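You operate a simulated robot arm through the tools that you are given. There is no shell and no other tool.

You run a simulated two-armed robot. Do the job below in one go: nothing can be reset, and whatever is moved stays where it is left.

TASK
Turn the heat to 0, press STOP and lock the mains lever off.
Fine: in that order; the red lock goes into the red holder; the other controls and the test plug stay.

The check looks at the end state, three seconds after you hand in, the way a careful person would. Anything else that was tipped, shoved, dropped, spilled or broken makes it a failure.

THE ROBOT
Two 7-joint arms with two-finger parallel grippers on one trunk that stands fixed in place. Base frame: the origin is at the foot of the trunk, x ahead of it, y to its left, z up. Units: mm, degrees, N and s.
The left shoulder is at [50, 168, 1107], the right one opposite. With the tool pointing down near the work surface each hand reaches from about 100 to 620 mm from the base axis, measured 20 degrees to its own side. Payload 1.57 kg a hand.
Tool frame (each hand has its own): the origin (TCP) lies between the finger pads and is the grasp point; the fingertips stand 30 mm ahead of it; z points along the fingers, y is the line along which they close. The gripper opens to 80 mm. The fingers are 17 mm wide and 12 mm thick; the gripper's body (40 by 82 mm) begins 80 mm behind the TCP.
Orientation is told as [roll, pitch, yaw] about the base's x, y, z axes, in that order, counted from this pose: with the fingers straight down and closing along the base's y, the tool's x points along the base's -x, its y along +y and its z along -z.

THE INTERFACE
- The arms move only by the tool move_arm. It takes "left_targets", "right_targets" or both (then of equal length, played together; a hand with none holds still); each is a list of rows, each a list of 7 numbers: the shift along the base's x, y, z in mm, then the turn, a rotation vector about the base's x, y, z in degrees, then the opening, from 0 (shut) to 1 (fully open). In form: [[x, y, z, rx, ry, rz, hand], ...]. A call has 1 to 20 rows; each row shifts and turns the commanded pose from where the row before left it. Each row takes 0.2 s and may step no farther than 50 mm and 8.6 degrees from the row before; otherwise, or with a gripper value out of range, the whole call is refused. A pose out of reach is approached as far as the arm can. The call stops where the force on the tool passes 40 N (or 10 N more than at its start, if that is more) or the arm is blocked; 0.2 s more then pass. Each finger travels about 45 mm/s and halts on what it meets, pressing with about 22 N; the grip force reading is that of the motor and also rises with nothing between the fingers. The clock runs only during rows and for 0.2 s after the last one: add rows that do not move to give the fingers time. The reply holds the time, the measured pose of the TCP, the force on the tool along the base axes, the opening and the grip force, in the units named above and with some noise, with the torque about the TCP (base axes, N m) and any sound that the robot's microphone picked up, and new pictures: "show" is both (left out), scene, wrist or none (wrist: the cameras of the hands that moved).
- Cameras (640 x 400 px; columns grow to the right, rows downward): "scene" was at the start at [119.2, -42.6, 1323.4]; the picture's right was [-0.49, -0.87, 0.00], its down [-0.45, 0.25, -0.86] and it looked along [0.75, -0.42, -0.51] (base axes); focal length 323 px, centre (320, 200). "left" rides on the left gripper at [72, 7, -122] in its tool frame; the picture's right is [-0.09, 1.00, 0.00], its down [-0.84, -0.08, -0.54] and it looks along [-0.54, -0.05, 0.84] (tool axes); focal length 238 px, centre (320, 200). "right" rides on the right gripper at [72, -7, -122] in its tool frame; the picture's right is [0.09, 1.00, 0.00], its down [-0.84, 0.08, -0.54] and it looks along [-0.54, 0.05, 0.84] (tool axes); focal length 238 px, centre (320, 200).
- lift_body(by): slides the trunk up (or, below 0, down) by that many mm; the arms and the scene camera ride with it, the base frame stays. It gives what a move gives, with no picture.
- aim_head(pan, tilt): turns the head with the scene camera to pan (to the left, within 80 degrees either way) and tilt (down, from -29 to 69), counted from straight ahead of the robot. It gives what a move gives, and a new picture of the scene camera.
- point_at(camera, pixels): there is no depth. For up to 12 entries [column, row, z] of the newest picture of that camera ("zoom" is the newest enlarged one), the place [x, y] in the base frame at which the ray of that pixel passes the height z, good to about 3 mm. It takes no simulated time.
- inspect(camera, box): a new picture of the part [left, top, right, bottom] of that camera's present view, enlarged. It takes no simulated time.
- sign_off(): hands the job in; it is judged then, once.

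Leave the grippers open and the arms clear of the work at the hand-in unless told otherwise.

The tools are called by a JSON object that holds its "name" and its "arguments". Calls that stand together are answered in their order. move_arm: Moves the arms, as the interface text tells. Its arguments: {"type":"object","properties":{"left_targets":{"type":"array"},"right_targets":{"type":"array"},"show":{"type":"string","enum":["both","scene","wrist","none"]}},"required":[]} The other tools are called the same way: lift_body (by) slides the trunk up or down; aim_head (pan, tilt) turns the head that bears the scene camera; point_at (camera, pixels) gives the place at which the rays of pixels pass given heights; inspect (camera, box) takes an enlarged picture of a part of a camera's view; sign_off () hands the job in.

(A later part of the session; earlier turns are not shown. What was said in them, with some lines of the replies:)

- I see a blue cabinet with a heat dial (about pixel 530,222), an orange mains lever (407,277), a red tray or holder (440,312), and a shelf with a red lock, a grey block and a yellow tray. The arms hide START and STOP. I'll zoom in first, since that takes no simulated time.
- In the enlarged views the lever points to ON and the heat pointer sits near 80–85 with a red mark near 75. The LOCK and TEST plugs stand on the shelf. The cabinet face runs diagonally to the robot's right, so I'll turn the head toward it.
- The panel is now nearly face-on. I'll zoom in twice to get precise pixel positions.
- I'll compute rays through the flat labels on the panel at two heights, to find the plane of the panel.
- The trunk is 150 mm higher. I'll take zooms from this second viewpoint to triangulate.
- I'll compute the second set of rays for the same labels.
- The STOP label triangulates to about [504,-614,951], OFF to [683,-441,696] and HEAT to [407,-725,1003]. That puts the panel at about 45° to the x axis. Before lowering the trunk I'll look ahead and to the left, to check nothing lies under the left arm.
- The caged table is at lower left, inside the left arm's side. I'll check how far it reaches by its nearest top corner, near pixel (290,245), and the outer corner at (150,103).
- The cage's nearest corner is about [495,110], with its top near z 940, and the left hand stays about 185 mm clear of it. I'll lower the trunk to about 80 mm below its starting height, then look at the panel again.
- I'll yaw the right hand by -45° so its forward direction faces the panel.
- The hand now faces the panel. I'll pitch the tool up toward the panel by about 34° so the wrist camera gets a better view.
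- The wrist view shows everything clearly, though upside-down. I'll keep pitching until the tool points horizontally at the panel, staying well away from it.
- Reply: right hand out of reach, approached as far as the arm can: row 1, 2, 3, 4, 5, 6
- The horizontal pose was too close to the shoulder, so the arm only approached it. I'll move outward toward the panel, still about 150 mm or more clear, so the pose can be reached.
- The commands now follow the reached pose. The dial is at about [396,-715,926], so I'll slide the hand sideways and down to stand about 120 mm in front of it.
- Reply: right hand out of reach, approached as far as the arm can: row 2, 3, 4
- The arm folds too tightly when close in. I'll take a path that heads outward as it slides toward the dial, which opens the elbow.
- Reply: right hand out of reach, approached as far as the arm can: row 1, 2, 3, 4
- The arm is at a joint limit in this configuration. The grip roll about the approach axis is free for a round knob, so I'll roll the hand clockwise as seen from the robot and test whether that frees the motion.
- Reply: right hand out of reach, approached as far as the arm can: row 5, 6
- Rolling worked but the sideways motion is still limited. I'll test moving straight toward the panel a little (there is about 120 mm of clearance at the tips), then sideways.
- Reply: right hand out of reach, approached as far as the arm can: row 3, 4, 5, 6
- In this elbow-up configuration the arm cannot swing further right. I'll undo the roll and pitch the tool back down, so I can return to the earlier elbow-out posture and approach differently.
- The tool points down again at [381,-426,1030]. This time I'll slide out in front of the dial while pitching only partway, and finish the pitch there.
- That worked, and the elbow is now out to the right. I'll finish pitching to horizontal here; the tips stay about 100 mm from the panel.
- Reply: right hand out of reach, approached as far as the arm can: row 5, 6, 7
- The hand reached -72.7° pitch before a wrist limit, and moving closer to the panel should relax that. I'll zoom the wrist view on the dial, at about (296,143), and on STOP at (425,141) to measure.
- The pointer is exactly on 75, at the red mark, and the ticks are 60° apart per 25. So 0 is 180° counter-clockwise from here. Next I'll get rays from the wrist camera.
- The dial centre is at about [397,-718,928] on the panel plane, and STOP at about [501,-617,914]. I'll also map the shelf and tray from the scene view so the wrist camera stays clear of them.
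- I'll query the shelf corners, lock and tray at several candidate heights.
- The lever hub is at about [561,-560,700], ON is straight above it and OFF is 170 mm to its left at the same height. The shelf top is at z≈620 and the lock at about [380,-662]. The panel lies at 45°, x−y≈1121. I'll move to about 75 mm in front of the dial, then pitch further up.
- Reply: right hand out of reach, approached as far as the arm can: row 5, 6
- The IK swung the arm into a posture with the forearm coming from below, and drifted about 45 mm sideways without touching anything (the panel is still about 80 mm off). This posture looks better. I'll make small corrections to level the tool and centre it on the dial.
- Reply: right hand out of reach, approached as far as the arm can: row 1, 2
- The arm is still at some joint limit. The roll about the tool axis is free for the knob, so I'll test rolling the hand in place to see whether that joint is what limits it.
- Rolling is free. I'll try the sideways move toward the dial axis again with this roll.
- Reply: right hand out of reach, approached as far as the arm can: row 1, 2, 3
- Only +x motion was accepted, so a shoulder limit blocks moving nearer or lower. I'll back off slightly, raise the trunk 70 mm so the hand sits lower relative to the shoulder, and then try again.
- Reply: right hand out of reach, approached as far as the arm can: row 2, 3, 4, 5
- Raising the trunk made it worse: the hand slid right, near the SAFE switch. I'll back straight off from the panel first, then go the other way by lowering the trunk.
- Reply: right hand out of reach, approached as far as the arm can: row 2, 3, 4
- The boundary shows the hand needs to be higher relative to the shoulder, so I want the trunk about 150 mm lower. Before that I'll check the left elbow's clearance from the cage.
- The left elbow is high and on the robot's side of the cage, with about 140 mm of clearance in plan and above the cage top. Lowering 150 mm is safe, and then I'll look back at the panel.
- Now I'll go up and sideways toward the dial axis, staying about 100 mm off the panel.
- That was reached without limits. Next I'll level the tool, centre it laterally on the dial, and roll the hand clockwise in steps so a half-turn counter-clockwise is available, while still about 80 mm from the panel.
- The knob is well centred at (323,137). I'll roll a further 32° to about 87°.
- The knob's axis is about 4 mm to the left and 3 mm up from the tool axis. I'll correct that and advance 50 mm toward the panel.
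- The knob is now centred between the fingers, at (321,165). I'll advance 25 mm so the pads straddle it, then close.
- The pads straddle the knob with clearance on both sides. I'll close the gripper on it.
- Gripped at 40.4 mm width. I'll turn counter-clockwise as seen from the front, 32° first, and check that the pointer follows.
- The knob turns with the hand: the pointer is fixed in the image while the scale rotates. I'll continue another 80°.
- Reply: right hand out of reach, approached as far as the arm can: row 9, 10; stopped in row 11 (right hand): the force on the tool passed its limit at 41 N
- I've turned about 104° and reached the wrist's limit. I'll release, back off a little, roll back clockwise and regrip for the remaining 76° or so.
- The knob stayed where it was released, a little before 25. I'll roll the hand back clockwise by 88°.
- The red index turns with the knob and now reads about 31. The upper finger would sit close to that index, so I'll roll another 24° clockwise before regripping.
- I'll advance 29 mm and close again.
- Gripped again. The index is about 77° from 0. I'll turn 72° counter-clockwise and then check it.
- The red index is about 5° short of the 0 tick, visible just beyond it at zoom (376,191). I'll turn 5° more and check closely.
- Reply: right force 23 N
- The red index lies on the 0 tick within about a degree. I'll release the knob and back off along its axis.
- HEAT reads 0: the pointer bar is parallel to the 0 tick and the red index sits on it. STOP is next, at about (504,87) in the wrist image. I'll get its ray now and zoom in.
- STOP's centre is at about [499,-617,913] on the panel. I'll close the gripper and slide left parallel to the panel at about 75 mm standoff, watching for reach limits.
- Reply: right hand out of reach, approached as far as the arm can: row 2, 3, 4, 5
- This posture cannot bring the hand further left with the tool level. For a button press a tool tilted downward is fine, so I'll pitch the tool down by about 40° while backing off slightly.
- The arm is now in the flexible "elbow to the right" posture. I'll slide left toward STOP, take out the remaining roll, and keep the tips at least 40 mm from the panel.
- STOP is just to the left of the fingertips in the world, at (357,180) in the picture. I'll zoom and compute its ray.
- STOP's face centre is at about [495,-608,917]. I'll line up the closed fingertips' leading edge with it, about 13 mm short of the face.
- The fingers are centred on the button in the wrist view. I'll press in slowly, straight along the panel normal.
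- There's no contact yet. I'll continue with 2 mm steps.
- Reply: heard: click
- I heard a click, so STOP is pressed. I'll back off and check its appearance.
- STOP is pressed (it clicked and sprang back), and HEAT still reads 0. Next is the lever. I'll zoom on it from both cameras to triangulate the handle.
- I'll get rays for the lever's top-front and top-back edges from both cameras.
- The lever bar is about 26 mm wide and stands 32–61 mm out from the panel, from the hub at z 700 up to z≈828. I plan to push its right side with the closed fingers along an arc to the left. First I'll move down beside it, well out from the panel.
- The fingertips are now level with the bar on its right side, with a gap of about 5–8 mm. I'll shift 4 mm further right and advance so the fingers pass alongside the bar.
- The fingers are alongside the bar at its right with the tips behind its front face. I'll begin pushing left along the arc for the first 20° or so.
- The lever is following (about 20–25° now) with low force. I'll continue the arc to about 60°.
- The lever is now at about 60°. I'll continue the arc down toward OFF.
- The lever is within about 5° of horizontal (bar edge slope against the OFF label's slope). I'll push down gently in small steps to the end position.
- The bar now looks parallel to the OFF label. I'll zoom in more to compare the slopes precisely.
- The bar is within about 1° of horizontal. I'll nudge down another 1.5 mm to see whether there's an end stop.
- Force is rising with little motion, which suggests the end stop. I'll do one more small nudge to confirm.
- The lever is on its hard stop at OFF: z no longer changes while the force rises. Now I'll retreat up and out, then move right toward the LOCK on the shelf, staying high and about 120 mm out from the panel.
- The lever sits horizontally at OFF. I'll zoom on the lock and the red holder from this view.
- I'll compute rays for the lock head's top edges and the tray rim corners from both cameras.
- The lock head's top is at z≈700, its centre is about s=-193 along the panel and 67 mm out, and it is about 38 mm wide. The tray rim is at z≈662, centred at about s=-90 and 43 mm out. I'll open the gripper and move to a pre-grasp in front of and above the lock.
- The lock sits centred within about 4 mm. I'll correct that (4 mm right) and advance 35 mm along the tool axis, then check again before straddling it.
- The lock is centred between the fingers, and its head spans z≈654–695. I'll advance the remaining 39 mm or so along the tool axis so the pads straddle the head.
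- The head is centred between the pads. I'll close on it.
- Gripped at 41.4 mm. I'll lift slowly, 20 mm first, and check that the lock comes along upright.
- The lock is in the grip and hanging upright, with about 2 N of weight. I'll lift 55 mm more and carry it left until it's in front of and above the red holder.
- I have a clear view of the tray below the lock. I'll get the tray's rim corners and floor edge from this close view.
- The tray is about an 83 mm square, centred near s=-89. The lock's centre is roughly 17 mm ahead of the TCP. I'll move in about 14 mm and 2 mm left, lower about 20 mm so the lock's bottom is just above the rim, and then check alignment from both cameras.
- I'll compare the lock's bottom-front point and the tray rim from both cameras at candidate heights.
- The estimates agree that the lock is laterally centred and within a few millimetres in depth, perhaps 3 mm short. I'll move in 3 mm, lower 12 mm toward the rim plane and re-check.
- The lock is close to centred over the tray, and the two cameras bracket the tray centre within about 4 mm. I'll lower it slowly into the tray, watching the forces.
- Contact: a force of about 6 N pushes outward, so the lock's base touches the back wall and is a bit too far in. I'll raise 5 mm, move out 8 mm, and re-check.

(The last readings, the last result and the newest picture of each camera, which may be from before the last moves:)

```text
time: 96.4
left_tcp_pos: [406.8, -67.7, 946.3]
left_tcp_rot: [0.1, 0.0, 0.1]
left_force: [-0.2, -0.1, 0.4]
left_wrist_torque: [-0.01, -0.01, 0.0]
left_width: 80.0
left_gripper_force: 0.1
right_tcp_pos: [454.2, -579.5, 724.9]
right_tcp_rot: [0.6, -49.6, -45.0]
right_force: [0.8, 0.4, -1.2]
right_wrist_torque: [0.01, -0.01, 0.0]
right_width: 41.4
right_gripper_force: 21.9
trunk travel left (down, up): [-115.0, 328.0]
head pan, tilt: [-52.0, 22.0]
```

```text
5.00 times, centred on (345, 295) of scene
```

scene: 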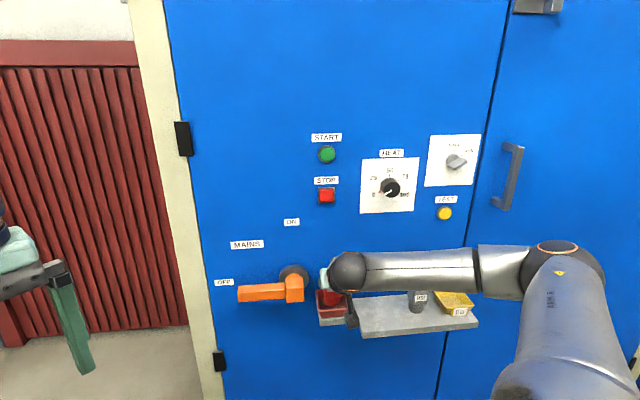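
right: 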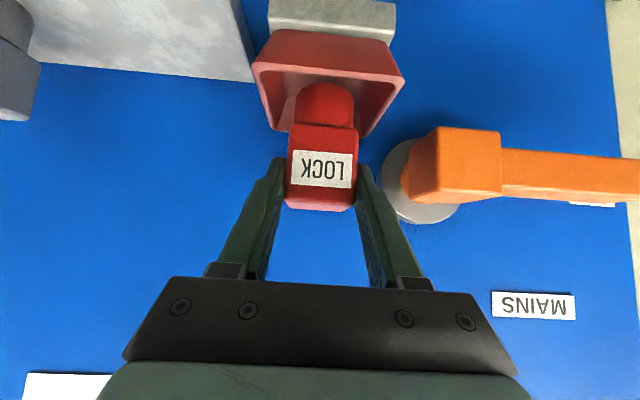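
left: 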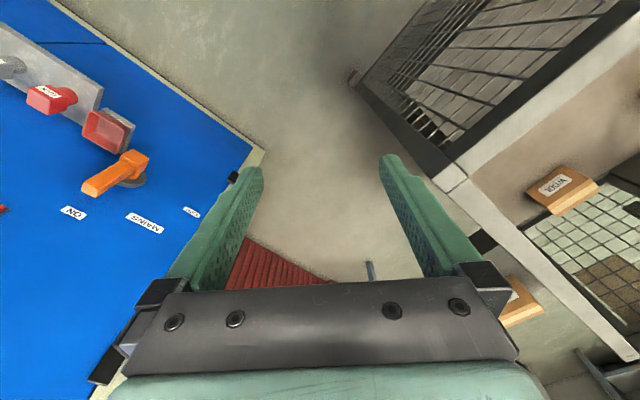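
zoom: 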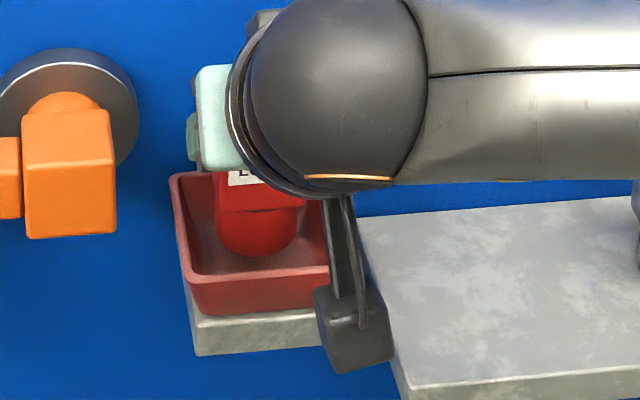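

Forces are back to just the lock's weight. I'll lower again in small steps.

{"name": "move_arm", "arguments": {"right_targets": [[0, 0, -4, 0, 0, 0, 0.3], [0, 0, -4, 0, 0, 0, 0.3], [0, 0, -4, 0, 0, 0, 0.3], [0, 0, 0, 0, 0, 0, 0.3]], "show": "both"}}

{"name": "inspect", "arguments": {"camera": "right", "box": [200, 0, 440, 160]}}

{"name": "inspect", "arguments": {"camera": "scene", "box": [300, 255, 390, 335]}}

```text
time: 97.4
left_tcp_pos: [404.9, -66.9, 945.8]
left_tcp_rot: [0.0, 0.0, 0.0]
left_force: [-0.2, -0.5, -0.2]
left_wrist_torque: [0.02, -0.02, -0.04]
left_width: 80.0
left_gripper_force: 0.0
right_tcp_pos: [454.5, -581.2, 712.6]
right_tcp_rot: [0.6, -49.6, -45.0]
right_force: [-0.2, 0.9, -1.0]
right_wrist_torque: [-0.02, -0.01, 0.01]
right_width: 41.7
right_gripper_force: 22.0
trunk travel left (down, up): [-115.0, 328.0]
head pan, tilt: [-52.0, 22.0]
```

scene: 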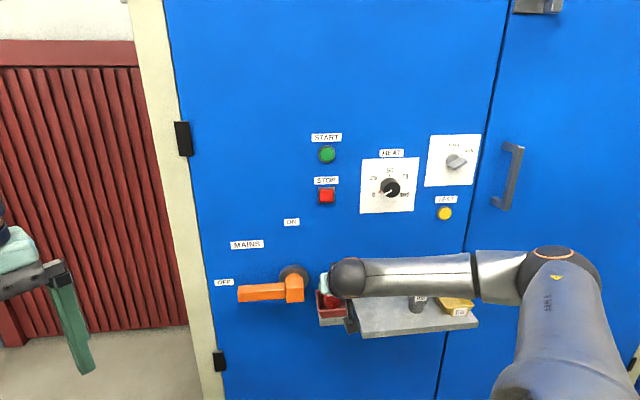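
right: 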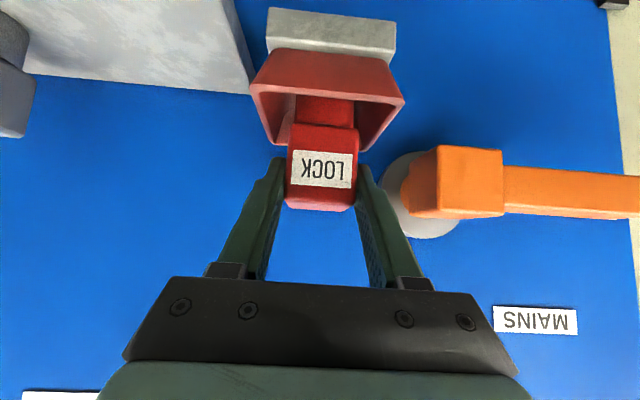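

```text
2.50 times, centred on (320, 80) of right
```

zoom: 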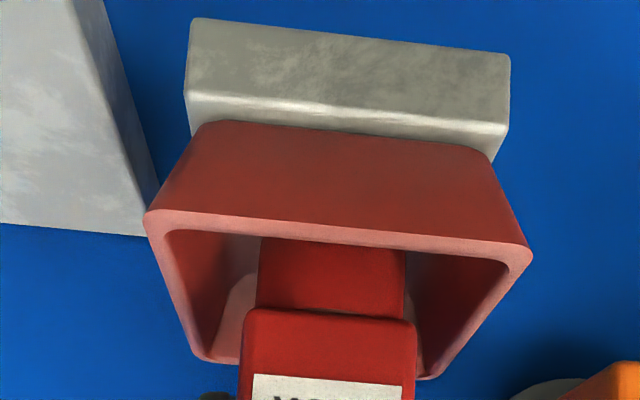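

```text
5.00 times, centred on (345, 295) of scene
```

zoom: 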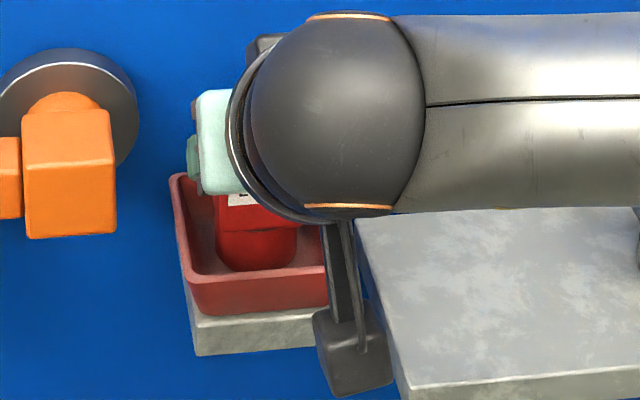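

No contact yet, and the lock is going down inside the tray. I'll continue.

{"name": "move_arm", "arguments": {"right_targets": [[0, 0, -2.5, 0, 0, 0, 0.3], [0, 0, -2.5, 0, 0, 0, 0.3], [0, 0, -2.5, 0, 0, 0, 0.3], [0, 0, 0, 0, 0, 0, 0.3]], "show": "wrist"}}

{"name": "inspect", "arguments": {"camera": "scene", "box": [300, 255, 390, 335]}}

```text
time: 98.4
left_tcp_pos: [404.0, -65.5, 946.6]
left_tcp_rot: [-0.2, -0.2, 0.1]
left_force: [0.0, -0.1, 0.2]
left_wrist_torque: [0.0, -0.01, 0.01]
left_width: 80.1
left_gripper_force: 0.0
right_tcp_pos: [454.9, -579.9, 711.4]
right_tcp_rot: [0.5, -50.2, -44.9]
right_force: [-1.9, -3.0, 20.6]
right_wrist_torque: [-0.47, 0.21, -0.03]
right_width: 42.0
right_gripper_force: 21.9
trunk travel left (down, up): [-115.0, 328.0]
head pan, tilt: [-52.0, 22.0]
```

right: 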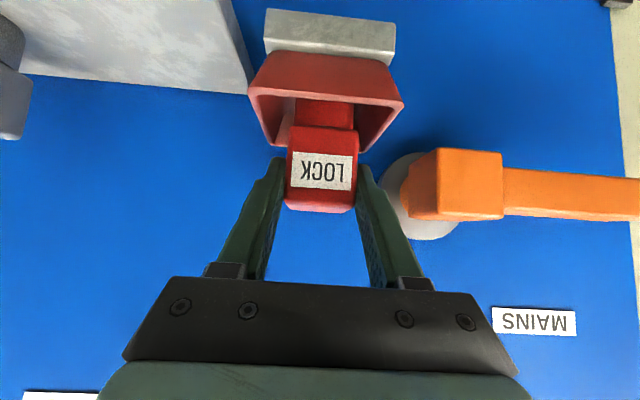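

```text
5.00 times, centred on (345, 295) of scene
```

zoom: 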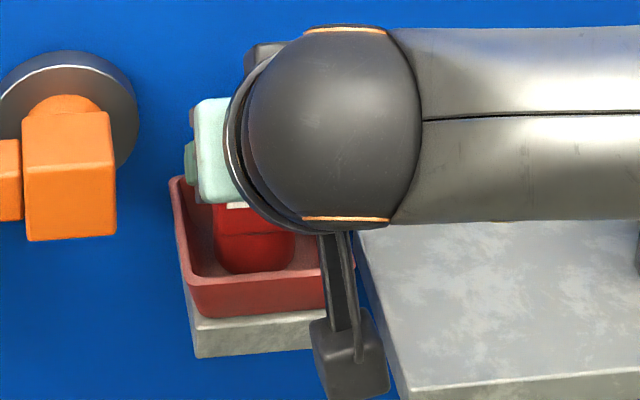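

There's a firm vertical contact of 20 N upward with almost no sideways force, so the lock stands on the tray floor. I'll take off the downward load by raising the command about 6 mm and check the force.

{"name": "move_arm", "arguments": {"right_targets": [[0, 0, 3, 0, 0, 0, 0.3], [0, 0, 3, 0, 0, 0, 0.3], [0, 0, 0, 0, 0, 0, 0.3]], "show": "wrist"}}

{"name": "inspect", "arguments": {"camera": "right", "box": [200, 0, 440, 160]}}

```text
time: 99.2
left_tcp_pos: [406.0, -65.6, 945.8]
left_tcp_rot: [-0.1, 0.0, 0.1]
left_force: [-0.5, 0.2, 0.6]
left_wrist_torque: [0.01, -0.01, -0.01]
left_width: 79.9
left_gripper_force: 0.0
right_tcp_pos: [453.6, -579.2, 711.3]
right_tcp_rot: [0.8, -49.4, -45.0]
right_force: [2.8, 0.4, 5.2]
right_wrist_torque: [-0.12, -0.26, 0.07]
right_width: 41.7
right_gripper_force: 22.4
trunk travel left (down, up): [-115.0, 328.0]
head pan, tilt: [-52.0, 22.0]
```

right: 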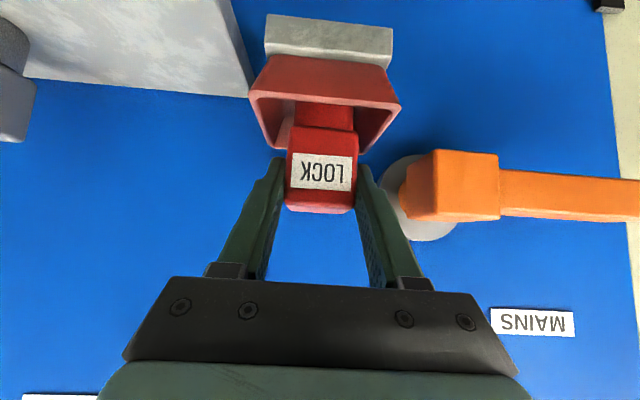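

```text
2.50 times, centred on (320, 80) of right
```

zoom: 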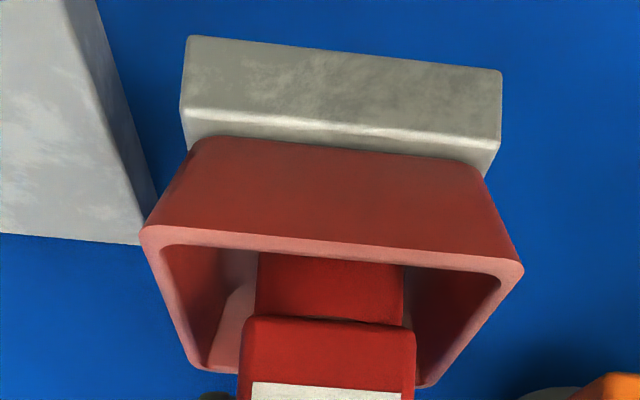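

The load is now just 5 N. I'll open the gripper gently.

{"name": "move_arm", "arguments": {"right_targets": [[0, 0, 0.8, 0, 0, 0, 0.52], [0, 0, 0, 0, 0, 0, 0.6], [0, 0, 0, 0, 0, 0, 0.72], [0, 0, 0, 0, 0, 0, 0.75], [0, 0, 0, 0, 0, 0, 0.75]], "show": "both"}}

{"name": "inspect", "arguments": {"camera": "right", "box": [200, 40, 440, 220]}}

{"name": "inspect", "arguments": {"camera": "scene", "box": [300, 255, 390, 335]}}

```text
time: 100.4
left_tcp_pos: [405.5, -66.7, 946.5]
left_tcp_rot: [0.0, 0.1, 0.1]
left_force: [1.0, -0.7, 0.3]
left_wrist_torque: [-0.01, -0.02, 0.03]
left_width: 80.0
left_gripper_force: 0.1
right_tcp_pos: [454.2, -580.0, 711.9]
right_tcp_rot: [0.6, -49.6, -45.0]
right_force: [0.6, 0.5, 0.5]
right_wrist_torque: [-0.01, 0.02, 0.01]
right_width: 59.8
right_gripper_force: 0.1
trunk travel left (down, up): [-115.0, 328.0]
head pan, tilt: [-52.0, 22.0]
```

scene: 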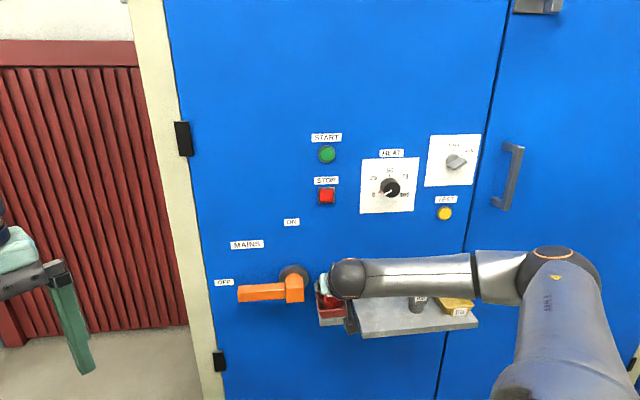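
right: 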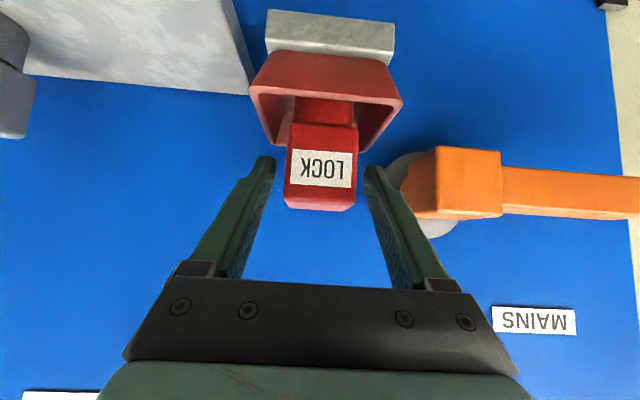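

```text
2.22 times, centred on (320, 130) of right
```

zoom: 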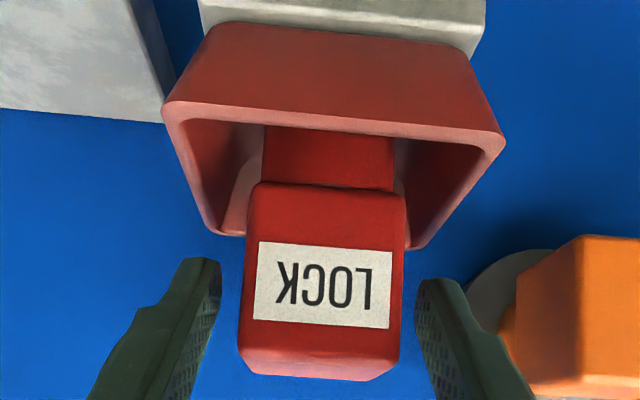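

```text
5.00 times, centred on (345, 295) of scene
```

zoom: 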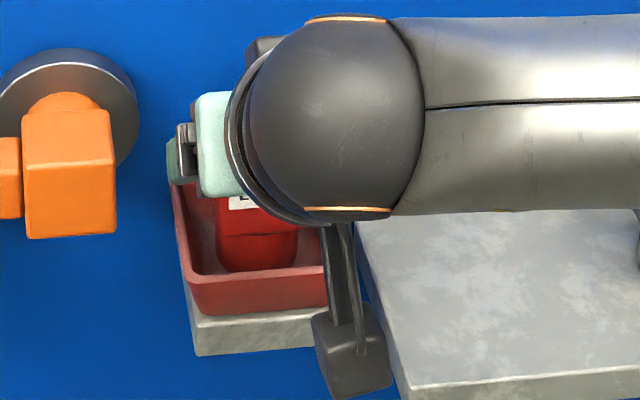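

The lock stands upright in the red holder, free of the fingers. I'll retreat along the tool axis, up and out.

{"name": "move_arm", "arguments": {"right_targets": [[0.7, 0.7, 0, 0, 0, 0, 0.78], [-6, 6, 7.2, 0, 0, 0, 0.78], [-9.4, 9.4, 11.3, 0, 0, 0, 0.78], [-9.4, 9.4, 11.3, 0, 0, 0, 0.78], [-9.4, 9.4, 11.3, 0, 0, 0, 0.78], [-15, 15, 15, 0, 0, 0, 0.78], [-15, 15, 15, 0, 0, 0, 0.8], [0, 0, 0, 0, 0, 0, 0.8]], "show": "both"}}

{"name": "inspect", "arguments": {"camera": "right", "box": [220, 0, 480, 160]}}

```text
time: 102.2
left_tcp_pos: [404.5, -66.7, 946.7]
left_tcp_rot: [-0.1, 0.0, 0.1]
left_force: [0.2, 0.9, 0.4]
left_wrist_torque: [0.03, 0.02, -0.02]
left_width: 79.9
left_gripper_force: 0.0
right_tcp_pos: [388.1, -515.7, 783.4]
right_tcp_rot: [0.6, -49.6, -45.0]
right_force: [0.2, 0.1, -0.7]
right_wrist_torque: [-0.02, 0.01, 0.0]
right_width: 63.9
right_gripper_force: 0.1
trunk travel left (down, up): [-115.0, 328.0]
head pan, tilt: [-52.0, 22.0]
```

scene: 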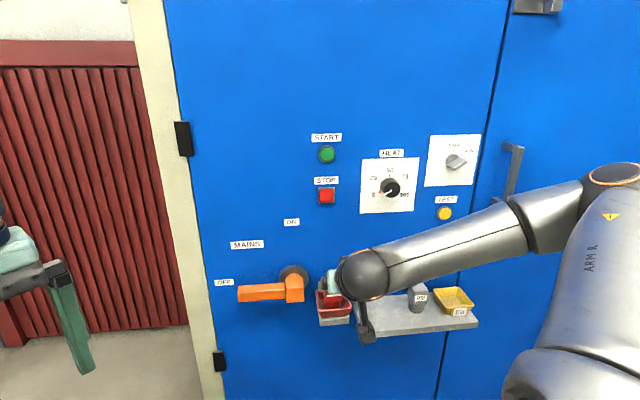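
right: 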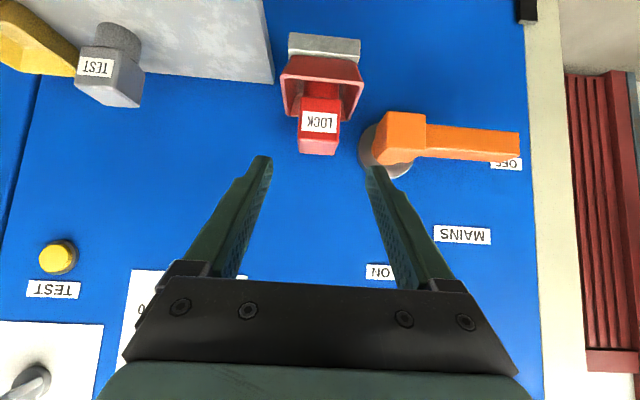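

```text
2.46 times, centred on (350, 80) of right
```

zoom: 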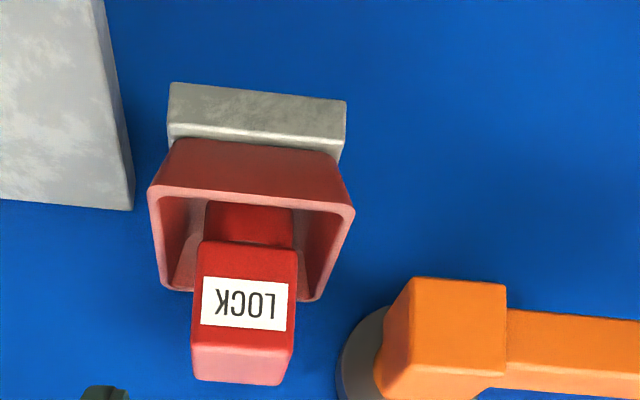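

The lock stands in the red holder and the lever is at OFF. I'll withdraw the arm further up and back, pitching the tool down again, so the scene camera can see everything.

{"name": "move_arm", "arguments": {"right_targets": [[-8, 12, 22, 5.8, 5.8, 0, 0.9], [-8, 14, 24, 5.8, 5.8, 0, 1], [-8, 14, 24, 5.8, 5.8, 0, 1], [-8, 14, 24, 5.8, 5.8, 0, 1], [-8, 14, 24, 5.8, 5.8, 0, 1], [-8, 14, 24, 5.8, 5.8, 0, 1], [0, 0, 0, 0, 0, 0, 1]], "show": "both"}}

```text
time: 103.8
left_tcp_pos: [405.3, -66.6, 945.9]
left_tcp_rot: [0.0, 0.0, 0.0]
left_force: [-0.9, -0.3, 0.1]
left_wrist_torque: [0.0, 0.02, -0.02]
left_width: 79.9
left_gripper_force: 0.1
right_tcp_pos: [341.1, -432.1, 927.2]
right_tcp_rot: [0.6, -0.3, -45.0]
right_force: [0.8, -0.4, 0.5]
right_wrist_torque: [0.0, 0.04, 0.03]
right_width: 80.1
right_gripper_force: 0.1
trunk travel left (down, up): [-115.0, 328.0]
head pan, tilt: [-52.0, 22.0]
```

scene: 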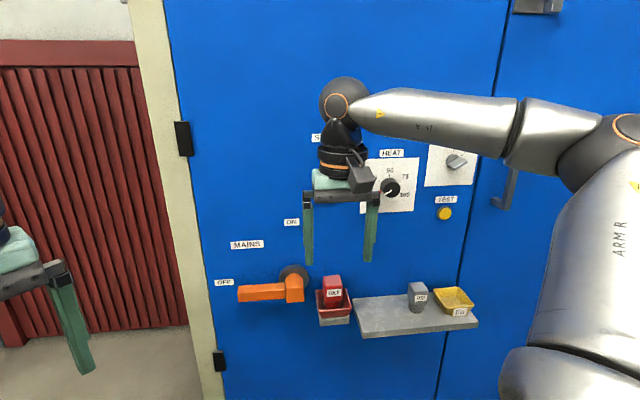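
right: 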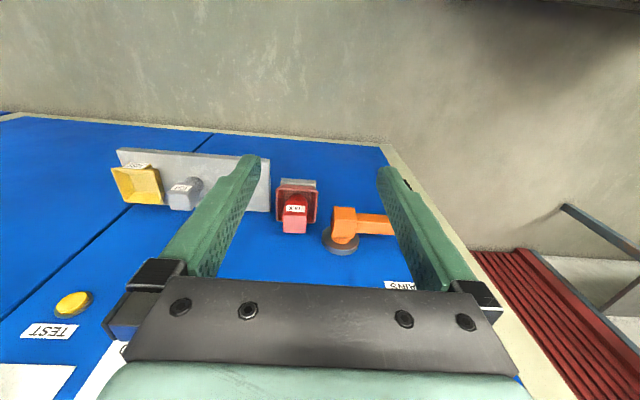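

I'll inspect the results closely: lever, lock, dial and the other controls.

{"name": "inspect", "arguments": {"camera": "scene", "box": [200, 220, 380, 340]}}

{"name": "inspect", "arguments": {"camera": "scene", "box": [360, 130, 500, 230]}}

{"name": "inspect", "arguments": {"camera": "scene", "box": [300, 255, 490, 345]}}

```text
3.33 times, centred on (290, 280) of scene
```

zoom: 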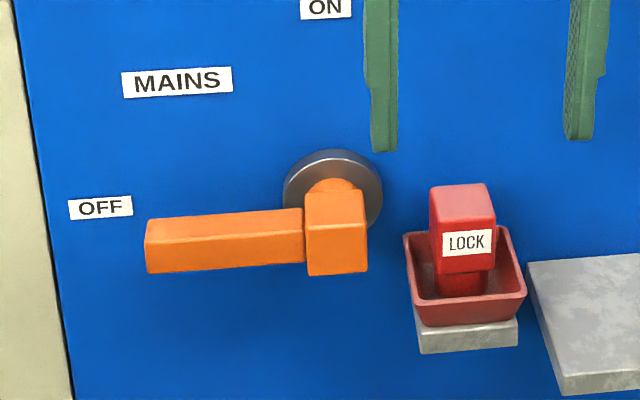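

```text
4.00 times, centred on (430, 180) of scene
```

zoom: 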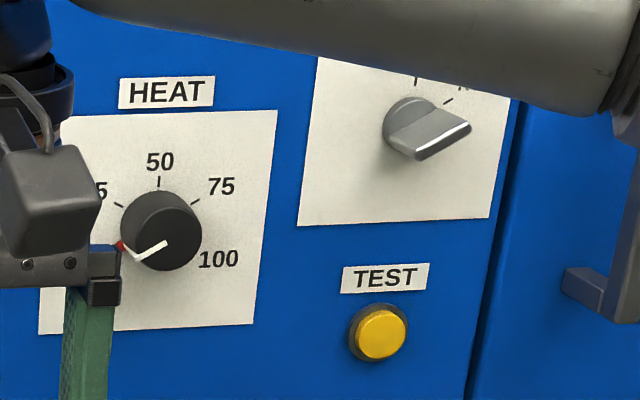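

```text
3.37 times, centred on (395, 300) of scene
```

zoom: 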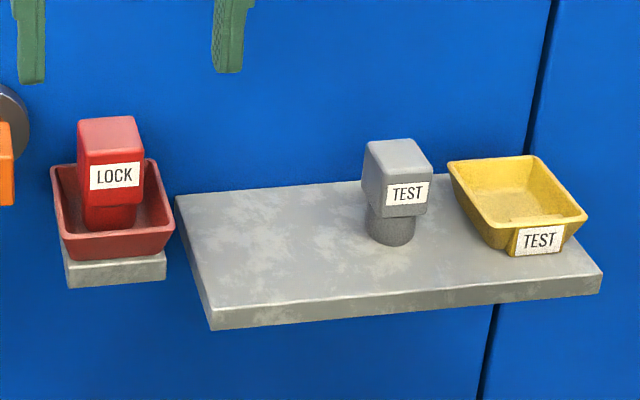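

The lock and lever look right, and the test plug and yellow tray are untouched. I'll move the hand further up and back for a clear view of STOP and the dial.

{"name": "move_arm", "arguments": {"right_targets": [[-5, 10, 30, 0, 0, 0, 1], [-5, 10, 30, 0, 0, 0, 1], [-5, 10, 30, 0, 0, 0, 1], [-5, 10, 30, 0, 0, 0, 1], [0, 0, 0, 0, 0, 0, 1]], "show": "scene"}}

{"name": "inspect", "arguments": {"camera": "scene", "box": [300, 130, 480, 240]}}

```text
time: 105.0
left_tcp_pos: [406.5, -66.5, 945.6]
left_tcp_rot: [0.0, 0.0, 0.0]
left_force: [0.4, -0.8, -0.2]
left_wrist_torque: [0.03, -0.01, -0.01]
left_width: 80.0
left_gripper_force: 0.0
right_tcp_pos: [323.4, -391.0, 1045.4]
right_tcp_rot: [0.6, -0.4, -45.0]
right_force: [0.2, 0.8, 1.0]
right_wrist_torque: [-0.03, 0.0, 0.02]
right_width: 80.0
right_gripper_force: 0.1
trunk travel left (down, up): [-115.0, 328.0]
head pan, tilt: [-52.0, 22.0]
```

scene: 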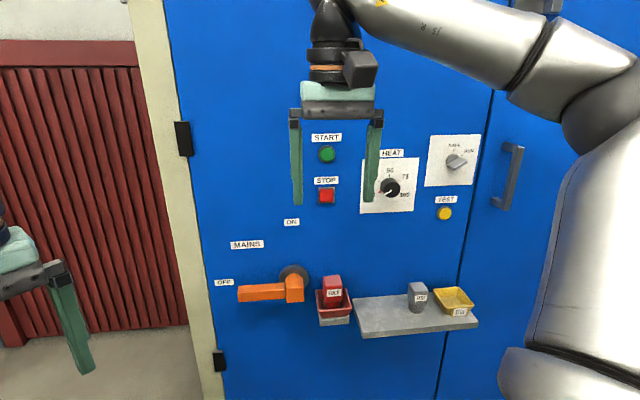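

```text
3.56 times, centred on (390, 185) of scene
```

zoom: 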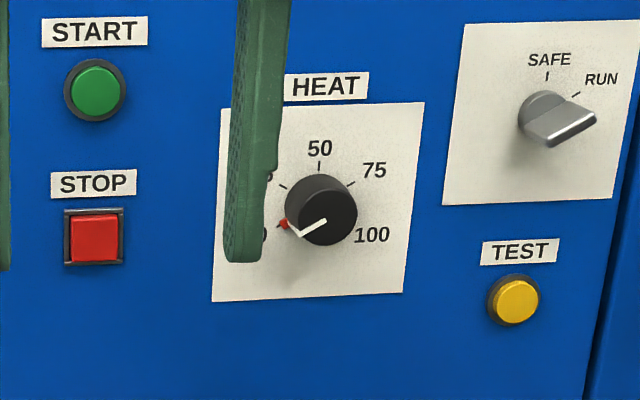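

STOP, START, SAFE/RUN and TEST look unchanged. One finger still hides the "0", so I'll shift the hand a little to confirm the pointer.

{"name": "move_arm", "arguments": {"right_targets": [[-5, 20, 25, 0, 0, 0, 1], [-5, 20, 25, 0, 0, 0, 1], [0, 10, 20, 0, 0, 0, 1], [0, 0, 0, 0, 0, 0, 1]], "show": "scene"}}

{"name": "inspect", "arguments": {"camera": "scene", "box": [350, 150, 430, 220]}}

```text
time: 106.0
left_tcp_pos: [405.1, -66.5, 946.2]
left_tcp_rot: [0.0, 0.0, 0.1]
left_force: [-0.5, -0.1, 0.2]
left_wrist_torque: [-0.01, 0.01, -0.02]
left_width: 80.0
left_gripper_force: 0.0
right_tcp_pos: [311.0, -342.3, 1115.4]
right_tcp_rot: [0.7, -0.5, -45.0]
right_force: [-0.6, -0.5, -0.1]
right_wrist_torque: [0.02, 0.04, -0.02]
right_width: 80.0
right_gripper_force: 0.0
trunk travel left (down, up): [-115.0, 328.0]
head pan, tilt: [-52.0, 22.0]
```

scene: 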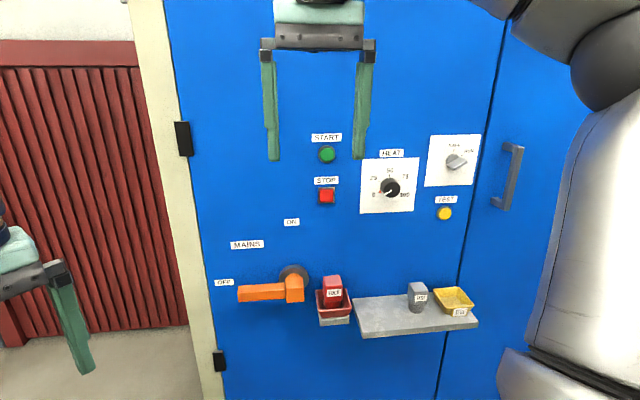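

```text
5.71 times, centred on (390, 185) of scene
```

zoom: 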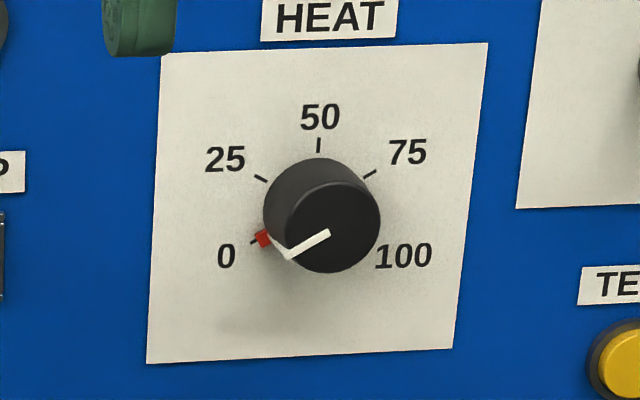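

The pointer is on 0, STOP was pressed with a click, and the lever is on its OFF stop. The red lock stands in the red holder, and the other controls, the test plug and the yellow tray are where they were. Both grippers are open and the arms are clear, so I'm handing in.

{"name": "sign_off", "arguments": {}}

```text
The job is handed in.
```

I did the job in the order you gave and handed it in. I don't have the result of the check yet.

- **Heat:** the dial is turned from 75 to 0. In the last picture its pointer sits on the 0 mark.
- **STOP:** I pressed it once. The robot heard a click, and the button sprang back.
- **Mains lever:** it is turned from ON to OFF and rests against its end stop.
- **Lock:** the red lock stands upright in the red holder.

START, TEST, the SAFE/RUN switch, the test plug and the yellow tray look as they did at the start. While lowering the lock, I brushed it against the holder's back wall. I lifted it, moved it out a few millimetres and set it down again, and nothing shifted. Both grippers are open and the arms are clear of the panel.
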